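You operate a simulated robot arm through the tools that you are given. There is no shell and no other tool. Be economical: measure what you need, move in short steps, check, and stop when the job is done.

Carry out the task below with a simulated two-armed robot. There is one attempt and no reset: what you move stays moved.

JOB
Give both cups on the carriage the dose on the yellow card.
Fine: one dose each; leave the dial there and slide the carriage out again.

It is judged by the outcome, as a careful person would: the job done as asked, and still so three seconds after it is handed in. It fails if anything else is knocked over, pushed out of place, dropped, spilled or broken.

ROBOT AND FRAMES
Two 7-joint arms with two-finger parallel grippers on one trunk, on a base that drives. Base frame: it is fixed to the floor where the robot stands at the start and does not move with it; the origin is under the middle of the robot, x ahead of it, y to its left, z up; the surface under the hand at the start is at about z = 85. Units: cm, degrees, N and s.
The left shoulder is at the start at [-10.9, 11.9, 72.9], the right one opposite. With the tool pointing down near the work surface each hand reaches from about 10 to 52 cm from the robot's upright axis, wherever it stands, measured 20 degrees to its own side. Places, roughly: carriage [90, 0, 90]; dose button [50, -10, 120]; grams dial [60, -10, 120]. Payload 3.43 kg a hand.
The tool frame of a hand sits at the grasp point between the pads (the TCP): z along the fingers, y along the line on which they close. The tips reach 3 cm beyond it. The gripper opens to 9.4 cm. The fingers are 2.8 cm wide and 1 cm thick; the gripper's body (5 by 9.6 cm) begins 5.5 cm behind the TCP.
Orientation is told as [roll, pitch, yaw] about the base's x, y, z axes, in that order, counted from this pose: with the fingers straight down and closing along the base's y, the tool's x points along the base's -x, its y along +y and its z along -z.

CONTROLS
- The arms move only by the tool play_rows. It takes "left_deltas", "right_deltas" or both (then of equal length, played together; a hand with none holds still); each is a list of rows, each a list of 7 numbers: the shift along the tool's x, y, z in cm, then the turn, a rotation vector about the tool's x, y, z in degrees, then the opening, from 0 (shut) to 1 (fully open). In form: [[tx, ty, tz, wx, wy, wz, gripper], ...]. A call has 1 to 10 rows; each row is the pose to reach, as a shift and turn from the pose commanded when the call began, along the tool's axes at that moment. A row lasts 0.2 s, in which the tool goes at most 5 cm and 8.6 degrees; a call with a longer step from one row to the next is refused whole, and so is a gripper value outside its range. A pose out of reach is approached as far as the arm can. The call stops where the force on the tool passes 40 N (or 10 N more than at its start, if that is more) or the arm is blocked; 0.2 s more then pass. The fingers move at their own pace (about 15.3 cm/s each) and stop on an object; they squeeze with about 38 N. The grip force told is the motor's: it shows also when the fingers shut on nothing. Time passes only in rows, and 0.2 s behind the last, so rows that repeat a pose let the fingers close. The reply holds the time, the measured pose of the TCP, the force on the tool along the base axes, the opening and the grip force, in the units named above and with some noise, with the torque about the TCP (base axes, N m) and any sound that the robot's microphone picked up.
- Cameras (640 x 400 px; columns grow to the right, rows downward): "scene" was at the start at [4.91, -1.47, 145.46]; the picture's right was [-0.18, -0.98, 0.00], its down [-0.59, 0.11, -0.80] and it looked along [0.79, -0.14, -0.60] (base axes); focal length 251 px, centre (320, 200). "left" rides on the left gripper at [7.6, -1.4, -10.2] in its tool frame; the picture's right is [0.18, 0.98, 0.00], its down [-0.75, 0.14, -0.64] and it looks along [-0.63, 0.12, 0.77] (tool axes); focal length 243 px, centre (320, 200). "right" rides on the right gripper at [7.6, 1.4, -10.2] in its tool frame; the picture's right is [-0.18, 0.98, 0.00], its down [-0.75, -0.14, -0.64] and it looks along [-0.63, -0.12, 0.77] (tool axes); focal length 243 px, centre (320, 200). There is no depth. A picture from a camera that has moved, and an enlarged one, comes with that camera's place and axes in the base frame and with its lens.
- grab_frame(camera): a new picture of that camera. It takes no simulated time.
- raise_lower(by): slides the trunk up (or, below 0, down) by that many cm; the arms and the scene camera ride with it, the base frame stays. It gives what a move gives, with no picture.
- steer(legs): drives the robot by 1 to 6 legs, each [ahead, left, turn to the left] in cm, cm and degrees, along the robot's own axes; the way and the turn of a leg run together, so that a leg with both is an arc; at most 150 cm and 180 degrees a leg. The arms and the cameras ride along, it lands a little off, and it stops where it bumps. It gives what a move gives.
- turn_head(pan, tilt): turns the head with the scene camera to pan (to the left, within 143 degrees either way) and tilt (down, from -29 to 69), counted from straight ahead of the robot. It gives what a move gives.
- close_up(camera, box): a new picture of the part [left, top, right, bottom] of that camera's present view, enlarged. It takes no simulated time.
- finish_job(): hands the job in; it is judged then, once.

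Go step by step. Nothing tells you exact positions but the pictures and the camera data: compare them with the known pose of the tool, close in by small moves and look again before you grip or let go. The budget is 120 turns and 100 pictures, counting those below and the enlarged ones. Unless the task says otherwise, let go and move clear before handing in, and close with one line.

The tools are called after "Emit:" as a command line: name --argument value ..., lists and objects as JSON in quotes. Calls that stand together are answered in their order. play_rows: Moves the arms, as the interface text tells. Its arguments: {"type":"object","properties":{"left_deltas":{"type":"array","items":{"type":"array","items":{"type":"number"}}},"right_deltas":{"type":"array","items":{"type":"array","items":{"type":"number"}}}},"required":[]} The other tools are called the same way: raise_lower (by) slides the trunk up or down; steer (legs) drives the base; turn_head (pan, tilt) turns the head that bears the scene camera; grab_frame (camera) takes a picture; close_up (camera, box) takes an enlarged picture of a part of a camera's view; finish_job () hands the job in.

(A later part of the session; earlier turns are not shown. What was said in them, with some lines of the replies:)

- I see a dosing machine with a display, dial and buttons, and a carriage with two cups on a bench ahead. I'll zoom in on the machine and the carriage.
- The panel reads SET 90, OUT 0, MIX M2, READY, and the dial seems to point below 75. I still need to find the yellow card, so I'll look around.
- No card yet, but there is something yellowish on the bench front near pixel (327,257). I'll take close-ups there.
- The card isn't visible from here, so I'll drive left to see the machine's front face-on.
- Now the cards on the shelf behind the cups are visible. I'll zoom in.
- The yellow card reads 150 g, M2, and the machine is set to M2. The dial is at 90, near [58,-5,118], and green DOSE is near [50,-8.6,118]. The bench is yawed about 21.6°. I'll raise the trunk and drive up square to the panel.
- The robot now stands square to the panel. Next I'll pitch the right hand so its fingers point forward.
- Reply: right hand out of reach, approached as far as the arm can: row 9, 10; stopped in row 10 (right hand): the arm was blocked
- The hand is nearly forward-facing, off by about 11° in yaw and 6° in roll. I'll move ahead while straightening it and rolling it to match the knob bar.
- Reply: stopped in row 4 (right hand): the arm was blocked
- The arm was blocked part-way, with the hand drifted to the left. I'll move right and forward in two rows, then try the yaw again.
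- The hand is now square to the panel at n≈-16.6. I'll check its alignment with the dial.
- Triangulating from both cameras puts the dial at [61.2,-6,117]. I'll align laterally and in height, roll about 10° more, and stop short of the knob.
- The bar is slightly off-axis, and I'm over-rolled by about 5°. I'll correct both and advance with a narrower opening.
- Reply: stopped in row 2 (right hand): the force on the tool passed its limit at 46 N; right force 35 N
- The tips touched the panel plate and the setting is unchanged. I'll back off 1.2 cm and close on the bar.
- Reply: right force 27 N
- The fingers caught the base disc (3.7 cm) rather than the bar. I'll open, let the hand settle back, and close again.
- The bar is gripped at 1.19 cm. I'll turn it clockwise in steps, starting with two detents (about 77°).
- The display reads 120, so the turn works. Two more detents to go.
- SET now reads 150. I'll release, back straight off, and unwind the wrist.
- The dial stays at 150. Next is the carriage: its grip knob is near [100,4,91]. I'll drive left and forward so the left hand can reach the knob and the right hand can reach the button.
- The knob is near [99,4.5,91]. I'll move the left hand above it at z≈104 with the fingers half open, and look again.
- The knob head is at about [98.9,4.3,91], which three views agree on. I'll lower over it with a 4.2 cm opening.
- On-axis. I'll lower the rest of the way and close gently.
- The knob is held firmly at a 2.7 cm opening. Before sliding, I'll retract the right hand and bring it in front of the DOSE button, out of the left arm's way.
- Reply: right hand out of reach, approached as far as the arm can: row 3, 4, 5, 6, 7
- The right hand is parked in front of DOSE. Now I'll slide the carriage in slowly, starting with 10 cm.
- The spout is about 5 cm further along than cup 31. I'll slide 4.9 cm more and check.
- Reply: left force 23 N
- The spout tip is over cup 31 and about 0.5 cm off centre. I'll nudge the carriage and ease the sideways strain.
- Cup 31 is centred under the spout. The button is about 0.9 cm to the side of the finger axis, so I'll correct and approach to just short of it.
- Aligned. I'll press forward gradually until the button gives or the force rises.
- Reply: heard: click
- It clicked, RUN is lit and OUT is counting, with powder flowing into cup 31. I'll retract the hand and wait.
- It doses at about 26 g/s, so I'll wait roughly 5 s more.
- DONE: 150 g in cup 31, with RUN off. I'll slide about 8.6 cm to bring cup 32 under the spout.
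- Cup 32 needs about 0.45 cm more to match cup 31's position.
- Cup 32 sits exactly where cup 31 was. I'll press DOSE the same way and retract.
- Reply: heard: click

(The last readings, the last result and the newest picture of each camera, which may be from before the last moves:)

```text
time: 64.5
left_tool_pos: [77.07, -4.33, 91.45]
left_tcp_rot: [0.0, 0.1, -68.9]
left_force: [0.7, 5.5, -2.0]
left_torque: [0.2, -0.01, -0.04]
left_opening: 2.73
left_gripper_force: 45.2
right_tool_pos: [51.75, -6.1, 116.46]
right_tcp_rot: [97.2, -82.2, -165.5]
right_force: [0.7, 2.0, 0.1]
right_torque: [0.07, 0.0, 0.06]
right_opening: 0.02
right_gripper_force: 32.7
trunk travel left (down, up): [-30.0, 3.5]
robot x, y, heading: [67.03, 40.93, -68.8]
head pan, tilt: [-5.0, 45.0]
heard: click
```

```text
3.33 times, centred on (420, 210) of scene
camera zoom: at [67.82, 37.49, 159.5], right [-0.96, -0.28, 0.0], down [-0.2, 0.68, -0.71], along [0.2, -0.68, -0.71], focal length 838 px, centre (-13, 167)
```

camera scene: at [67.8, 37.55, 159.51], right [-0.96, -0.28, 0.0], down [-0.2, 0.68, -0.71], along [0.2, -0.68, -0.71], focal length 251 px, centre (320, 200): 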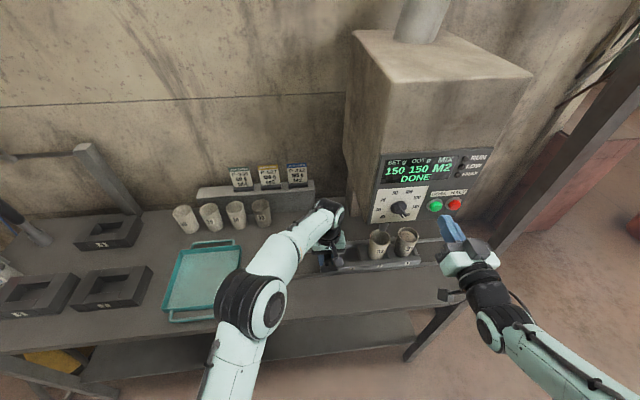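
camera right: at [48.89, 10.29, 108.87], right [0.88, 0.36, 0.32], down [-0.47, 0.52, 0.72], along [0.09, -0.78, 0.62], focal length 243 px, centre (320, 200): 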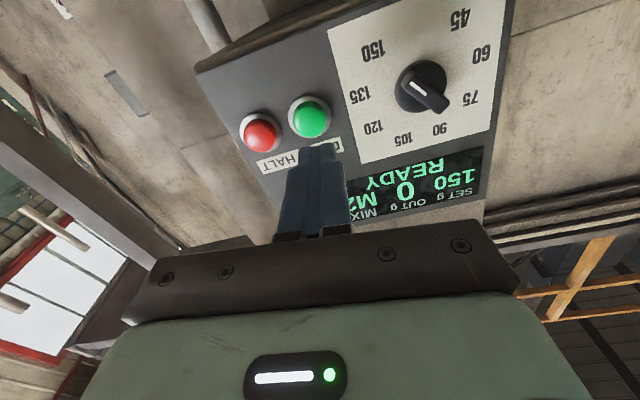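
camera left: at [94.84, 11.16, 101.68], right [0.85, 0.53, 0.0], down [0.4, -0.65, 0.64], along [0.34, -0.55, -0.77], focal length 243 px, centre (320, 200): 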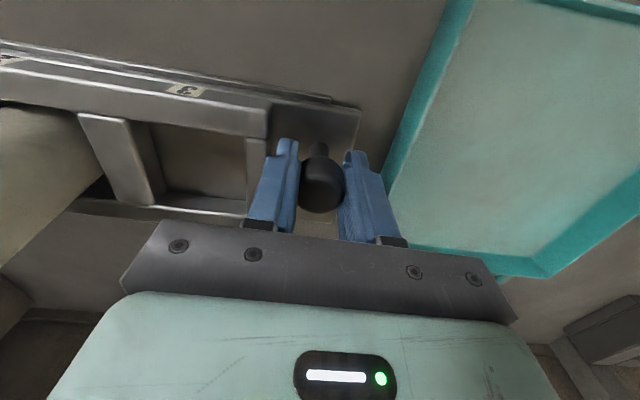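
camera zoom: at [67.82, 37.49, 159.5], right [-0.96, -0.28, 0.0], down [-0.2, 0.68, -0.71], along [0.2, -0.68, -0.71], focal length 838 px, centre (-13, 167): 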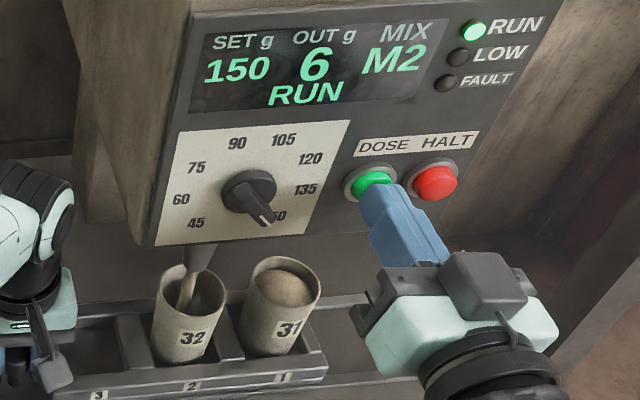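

The second dose is running into cup 32. I'll retract and wait it out.

Emit:
play_rows --right_deltas '[[0, 0, -1.5, 0, 0, 0, 0], [0, 0, -3, 0, 0, 0, 0], [0, 0, -4, 0, 0, 0, 0], [0, 0, -4, 0, 0, 0, 0], [0, 0, -4, 0, 0, 0, 0], [0, 0, -4, 0, 0, 0, 0], [0, 0, -4, 0, 0, 0, 0], [0, 0, -4, 0, 0, 0, 0], [0, 0, -4, 0, 0, 0, 0], [0, 0, -4, 0, 0, 0, 0]]'

Emit:
play_rows --right_deltas '[[0, 0, 0, 0, 0, 0, 0], [0, 0, 0, 0, 0, 0, 0], [0, 0, 0, 0, 0, 0, 0], [0, 0, 0, 0, 0, 0, 0], [0, 0, 0, 0, 0, 0, 0], [0, 0, 0, 0, 0, 0, 0], [0, 0, 0, 0, 0, 0, 0], [0, 0, 0, 0, 0, 0, 0], [0, 0, 0, 0, 0, 0, 0], [0, 0, 0, 0, 0, 0, 0]]'

Emit:
play_rows --right_deltas '[[0, 0, 0, 0, 0, 0, 0], [0, 0, 0, 0, 0, 0, 0], [0, 0, 0, 0, 0, 0, 0], [0, 0, 0, 0, 0, 0, 0], [0, 0, 0, 0, 0, 0, 0], [0, 0, 0, 0, 0, 0, 0], [0, 0, 0, 0, 0, 0, 0], [0, 0, 0, 0, 0, 0, 0], [0, 0, 0, 0, 0, 0, 0], [0, 0, 0, 0, 0, 0, 0]]'

Emit:
close_up --camera "scene" --box '[350, 150, 490, 270]'

```text
time: 66.7
left_tool_pos: [77.07, -4.33, 91.42]
left_tcp_rot: [0.1, 0.0, -68.9]
left_force: [-0.7, 8.0, -3.1]
left_torque: [0.17, 0.01, -0.05]
left_opening: 2.74
left_gripper_force: 44.7
right_tool_pos: [50.28, -2.56, 116.5]
right_tcp_rot: [97.2, -82.1, -165.2]
right_force: [-0.6, -0.3, -0.1]
right_torque: [0.05, -0.01, 0.01]
right_opening: 0.0
right_gripper_force: 33.3
trunk travel left (down, up): [-30.0, 3.5]
robot x, y, heading: [67.24, 41.2, -68.6]
head pan, tilt: [-5.0, 45.0]
```

```text
time: 68.9
left_tool_pos: [77.08, -4.34, 91.48]
left_tcp_rot: [0.0, 0.0, -68.9]
left_force: [-1.5, 8.0, -3.5]
left_torque: [0.14, 0.03, -0.03]
left_opening: 2.73
left_gripper_force: 45.2
right_tool_pos: [50.27, -2.62, 116.42]
right_tcp_rot: [97.3, -82.1, -165.3]
right_force: [0.1, 0.1, -0.6]
right_torque: [-0.04, 0.01, -0.02]
right_opening: 0.0
right_gripper_force: 33.5
trunk travel left (down, up): [-30.0, 3.5]
robot x, y, heading: [66.91, 40.76, -68.9]
head pan, tilt: [-5.0, 45.0]
```

```text
time: 71.1
left_tool_pos: [77.14, -4.44, 91.31]
left_tcp_rot: [0.1, 0.0, -68.9]
left_force: [-0.9, 7.6, -4.0]
left_torque: [0.13, 0.0, 0.01]
left_opening: 2.73
left_gripper_force: 44.7
right_tool_pos: [50.21, -2.58, 116.45]
right_tcp_rot: [97.2, -82.1, -165.3]
right_force: [0.4, 0.1, 0.3]
right_torque: [-0.01, 0.0, 0.01]
right_opening: 0.0
right_gripper_force: 32.6
trunk travel left (down, up): [-30.0, 3.5]
robot x, y, heading: [66.99, 40.66, -69.0]
head pan, tilt: [-5.0, 45.0]
```

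```text
3.33 times, centred on (420, 210) of scene
camera zoom: at [67.8, 37.48, 159.5], right [-0.96, -0.28, 0.0], down [-0.2, 0.68, -0.71], along [0.2, -0.68, -0.71], focal length 838 px, centre (-13, 167)
```

zoom: 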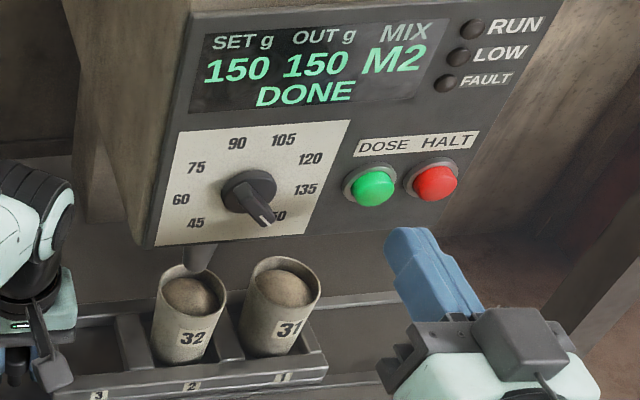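

Both cups hold 150 g. Now I'll slide the carriage gently back out about 23.5 cm to where it started.

Emit:
play_rows --left_deltas '[[0, 0.4, 0, 0, 0, 0, 0], [0, 1.4, 0, 0, 0, 0, 0], [0, 2.6, 0, 0, 0, 0, 0], [0.1, 3.9, 0, 0, 0, 0, 0], [0.1, 5.2, 0, 0, 0, 0, 0], [0.1, 6.5, 0, 0, 0, 0, 0], [0.2, 7.8, 0, 0, 0, 0, 0], [0.2, 9.1, 0, 0, 0, 0, 0], [0.2, 10.3, 0, 0, 0, 0, 0], [0.25, 11, 0, 0, 0, 0, 0]]'

Emit:
play_rows --left_deltas '[[0, 0.4, 0, 0, 0, 0, 0], [0, 1.4, 0, 0, 0, 0, 0], [0, 2.7, 0, 0, 0, 0, 0], [0.1, 4.1, 0, 0, 0, 0, 0], [0.1, 5.5, 0, 0, 0, 0, 0], [0.1, 6.9, 0, 0, 0, 0, 0], [0.2, 8.3, 0, 0, 0, 0, 0], [0.2, 9.7, 0, 0, 0, 0, 0], [0.2, 11, 0, 0, 0, 0, 0], [0.2, 12, 0, 0, 0, 0, 0]]'

Emit:
turn_head --pan 5 --tilt 48

Emit:
grab_frame --camera "scene"

Emit:
grab_frame --camera "left"

```text
time: 73.3
left_tool_pos: [87.23, -0.2, 91.35]
left_tcp_rot: [0.0, -0.1, -68.9]
left_force: [-2.5, 6.0, 4.0]
left_torque: [0.53, 0.34, -0.18]
left_opening: 2.72
left_gripper_force: 44.8
right_tool_pos: [50.36, -2.55, 116.53]
right_tcp_rot: [97.3, -82.0, -165.5]
right_force: [1.0, -0.5, 0.7]
right_torque: [0.0, -0.02, -0.05]
right_opening: 0.0
right_gripper_force: 33.0
trunk travel left (down, up): [-30.0, 3.5]
robot x, y, heading: [67.35, 41.04, -68.7]
head pan, tilt: [-5.0, 45.0]
```

```text
time: 75.5
left_tool_pos: [98.55, 4.47, 91.38]
left_tcp_rot: [0.1, 0.0, -68.8]
left_force: [1.5, 4.5, 11.8]
left_torque: [-0.68, -0.39, -0.14]
left_opening: 2.75
left_gripper_force: 45.3
right_tool_pos: [50.2, -2.41, 116.47]
right_tcp_rot: [97.3, -82.1, -165.6]
right_force: [0.2, -0.2, -0.2]
right_torque: [-0.03, 0.04, 0.01]
right_opening: 0.01
right_gripper_force: 32.6
trunk travel left (down, up): [-30.0, 3.5]
robot x, y, heading: [67.06, 40.96, -68.8]
head pan, tilt: [-5.0, 45.0]
```

```text
time: 76.2
left_tool_pos: [98.51, 4.44, 91.4]
left_tcp_rot: [0.0, 0.0, -68.9]
left_force: [1.8, 4.6, 11.0]
left_torque: [0.08, -0.23, 0.2]
left_opening: 2.72
left_gripper_force: 44.7
right_tool_pos: [50.23, -2.49, 116.48]
right_tcp_rot: [97.3, -82.1, -165.5]
right_force: [-0.2, -0.1, -0.7]
right_torque: [-0.02, -0.02, 0.0]
right_opening: 0.0
right_gripper_force: 32.8
trunk travel left (down, up): [-30.0, 3.5]
robot x, y, heading: [67.25, 40.89, -68.8]
head pan, tilt: [5.0, 48.0]
```

```text
33 pictures are left
camera scene: at [68.98, 38.26, 159.09], right [-0.9, -0.44, 0.0], down [-0.33, 0.67, -0.67], along [0.29, -0.6, -0.74], focal length 251 px, centre (320, 200)
```

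scene: 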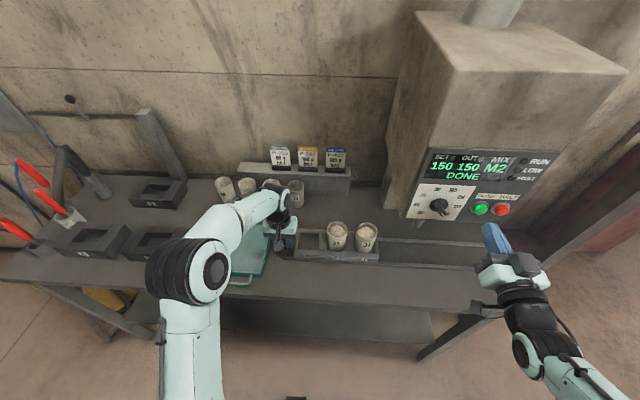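

```text
32 pictures are left
camera left: at [94.41, 10.92, 101.65], right [0.85, 0.53, 0.0], down [0.4, -0.65, 0.64], along [0.34, -0.55, -0.77], focal length 243 px, centre (320, 200)
```

left: 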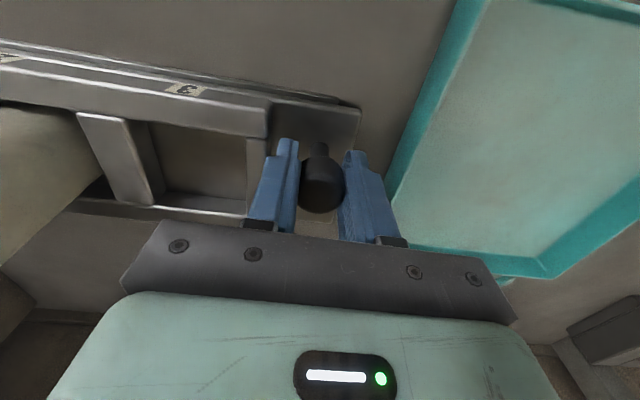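

The carriage is 0.4 cm short of its original place. I'll finish that, open the fingers, and lift clear.

Emit:
play_rows --left_deltas '[[0, 0.2, 0, 0, 0, 0, 0], [0, 0.45, 0, 0, 0, 0, 0], [0, 0.45, 0, 0, 0, 0, 0.3], [0, 0.45, 0, 0, 0, 0, 0.42], [0, 0.45, 0, 0, 0, 0, 0.42], [0, 0.45, -2, 0, 0, 0, 0.42], [0, 0.45, -6, 0, 0, 0, 0.42], [0, 0.45, -10, 0, 0, 0, 0.42], [0, 0.45, -14, 0, 0, 0, 0.42], [0, 0.45, -18, 0, 0, 0, 0.42]]'

Emit:
play_rows --left_deltas '[[3, 0, -2, 0, 0, 0, 0.5], [7, 0, -2, 0, 0, 0, 0.5], [10, 0, -2, 0, 0, 0, 0.5]]'

Emit:
steer --legs '[[-15, 0, 0]]'

Emit:
grab_frame --camera "scene"

Emit:
close_up --camera "scene" --box '[220, 110, 420, 240]'

```text
time: 78.4
left_tool_pos: [98.79, 4.54, 109.47]
left_tcp_rot: [0.0, 0.0, -68.9]
left_force: [0.3, 0.1, -0.1]
left_torque: [0.01, 0.01, 0.03]
left_opening: 3.93
left_gripper_force: 0.2
right_tool_pos: [50.18, -2.64, 116.44]
right_tcp_rot: [97.0, -82.1, -165.2]
right_force: [0.5, 0.3, 0.3]
right_torque: [-0.04, 0.01, 0.01]
right_opening: 0.01
right_gripper_force: 32.9
trunk travel left (down, up): [-30.0, 3.5]
robot x, y, heading: [66.74, 41.17, -68.9]
head pan, tilt: [5.0, 48.0]
```

```text
time: 79.2
left_tool_pos: [94.99, 13.88, 111.44]
left_tcp_rot: [0.0, -0.1, -69.0]
left_force: [-0.1, -0.2, -0.5]
left_torque: [-0.03, 0.0, 0.01]
left_opening: 4.71
left_gripper_force: 0.0
right_tool_pos: [50.12, -2.48, 116.46]
right_tcp_rot: [97.2, -82.2, -165.3]
right_force: [-0.3, -0.3, -0.1]
right_torque: [0.01, 0.01, 0.01]
right_opening: 0.02
right_gripper_force: 33.2
trunk travel left (down, up): [-30.0, 3.5]
robot x, y, heading: [67.41, 40.94, -68.8]
head pan, tilt: [5.0, 48.0]
```

```text
time: 80.5
left_tool_pos: [89.89, 27.69, 111.38]
left_tcp_rot: [0.1, -0.1, -68.9]
left_force: [-0.2, 0.2, 0.2]
left_torque: [0.02, -0.04, 0.0]
left_opening: 4.69
left_gripper_force: 0.1
right_tool_pos: [44.77, 11.32, 116.4]
right_tcp_rot: [97.1, -82.2, -165.2]
right_force: [-0.3, 0.3, -0.7]
right_torque: [0.01, -0.02, 0.0]
right_opening: 0.0
right_gripper_force: 33.6
trunk travel left (down, up): [-30.0, 3.5]
robot x, y, heading: [62.06, 55.28, -69.0]
head pan, tilt: [5.0, 48.0]
```

```text
31 pictures are left
camera scene: at [63.64, 52.05, 159.1], right [-0.9, -0.44, 0.0], down [-0.33, 0.67, -0.67], along [0.29, -0.6, -0.74], focal length 251 px, centre (320, 200)
```

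scene: 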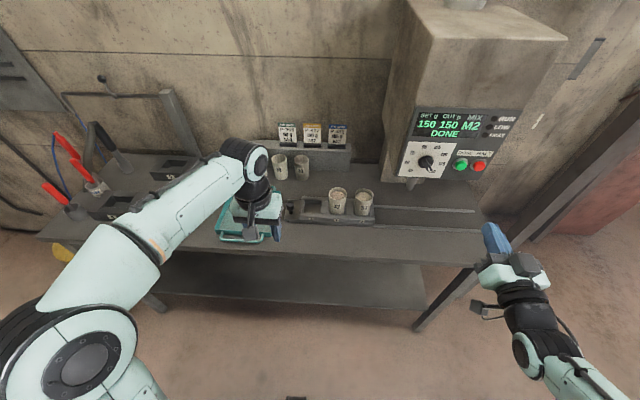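

```text
3.08 times, centred on (320, 175) of scene
camera zoom: at [63.64, 52.05, 159.1], right [-0.9, -0.44, 0.0], down [-0.33, 0.67, -0.67], along [0.29, -0.6, -0.74], focal length 774 px, centre (320, 277)
```

zoom: 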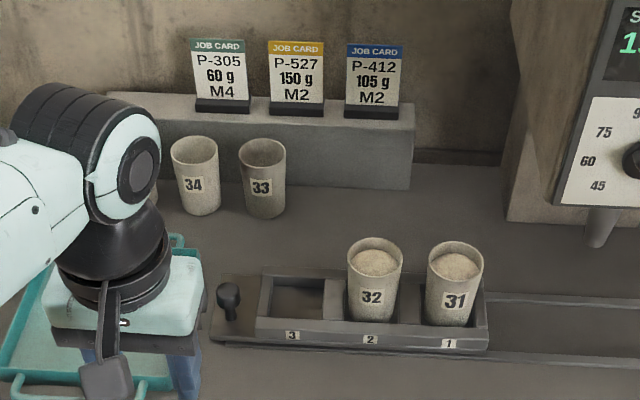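

Both cups are dosed, the carriage is back out, the dial stays at 150, and both hands are clear. I'm handing it in.

Emit:
finish_job

```text
The job is handed in.
```

I gave cups 31 and 32 one 150 g dose of M2 each, as the yellow card says, left the dial at 150, slid the carriage back out, and handed the job in.
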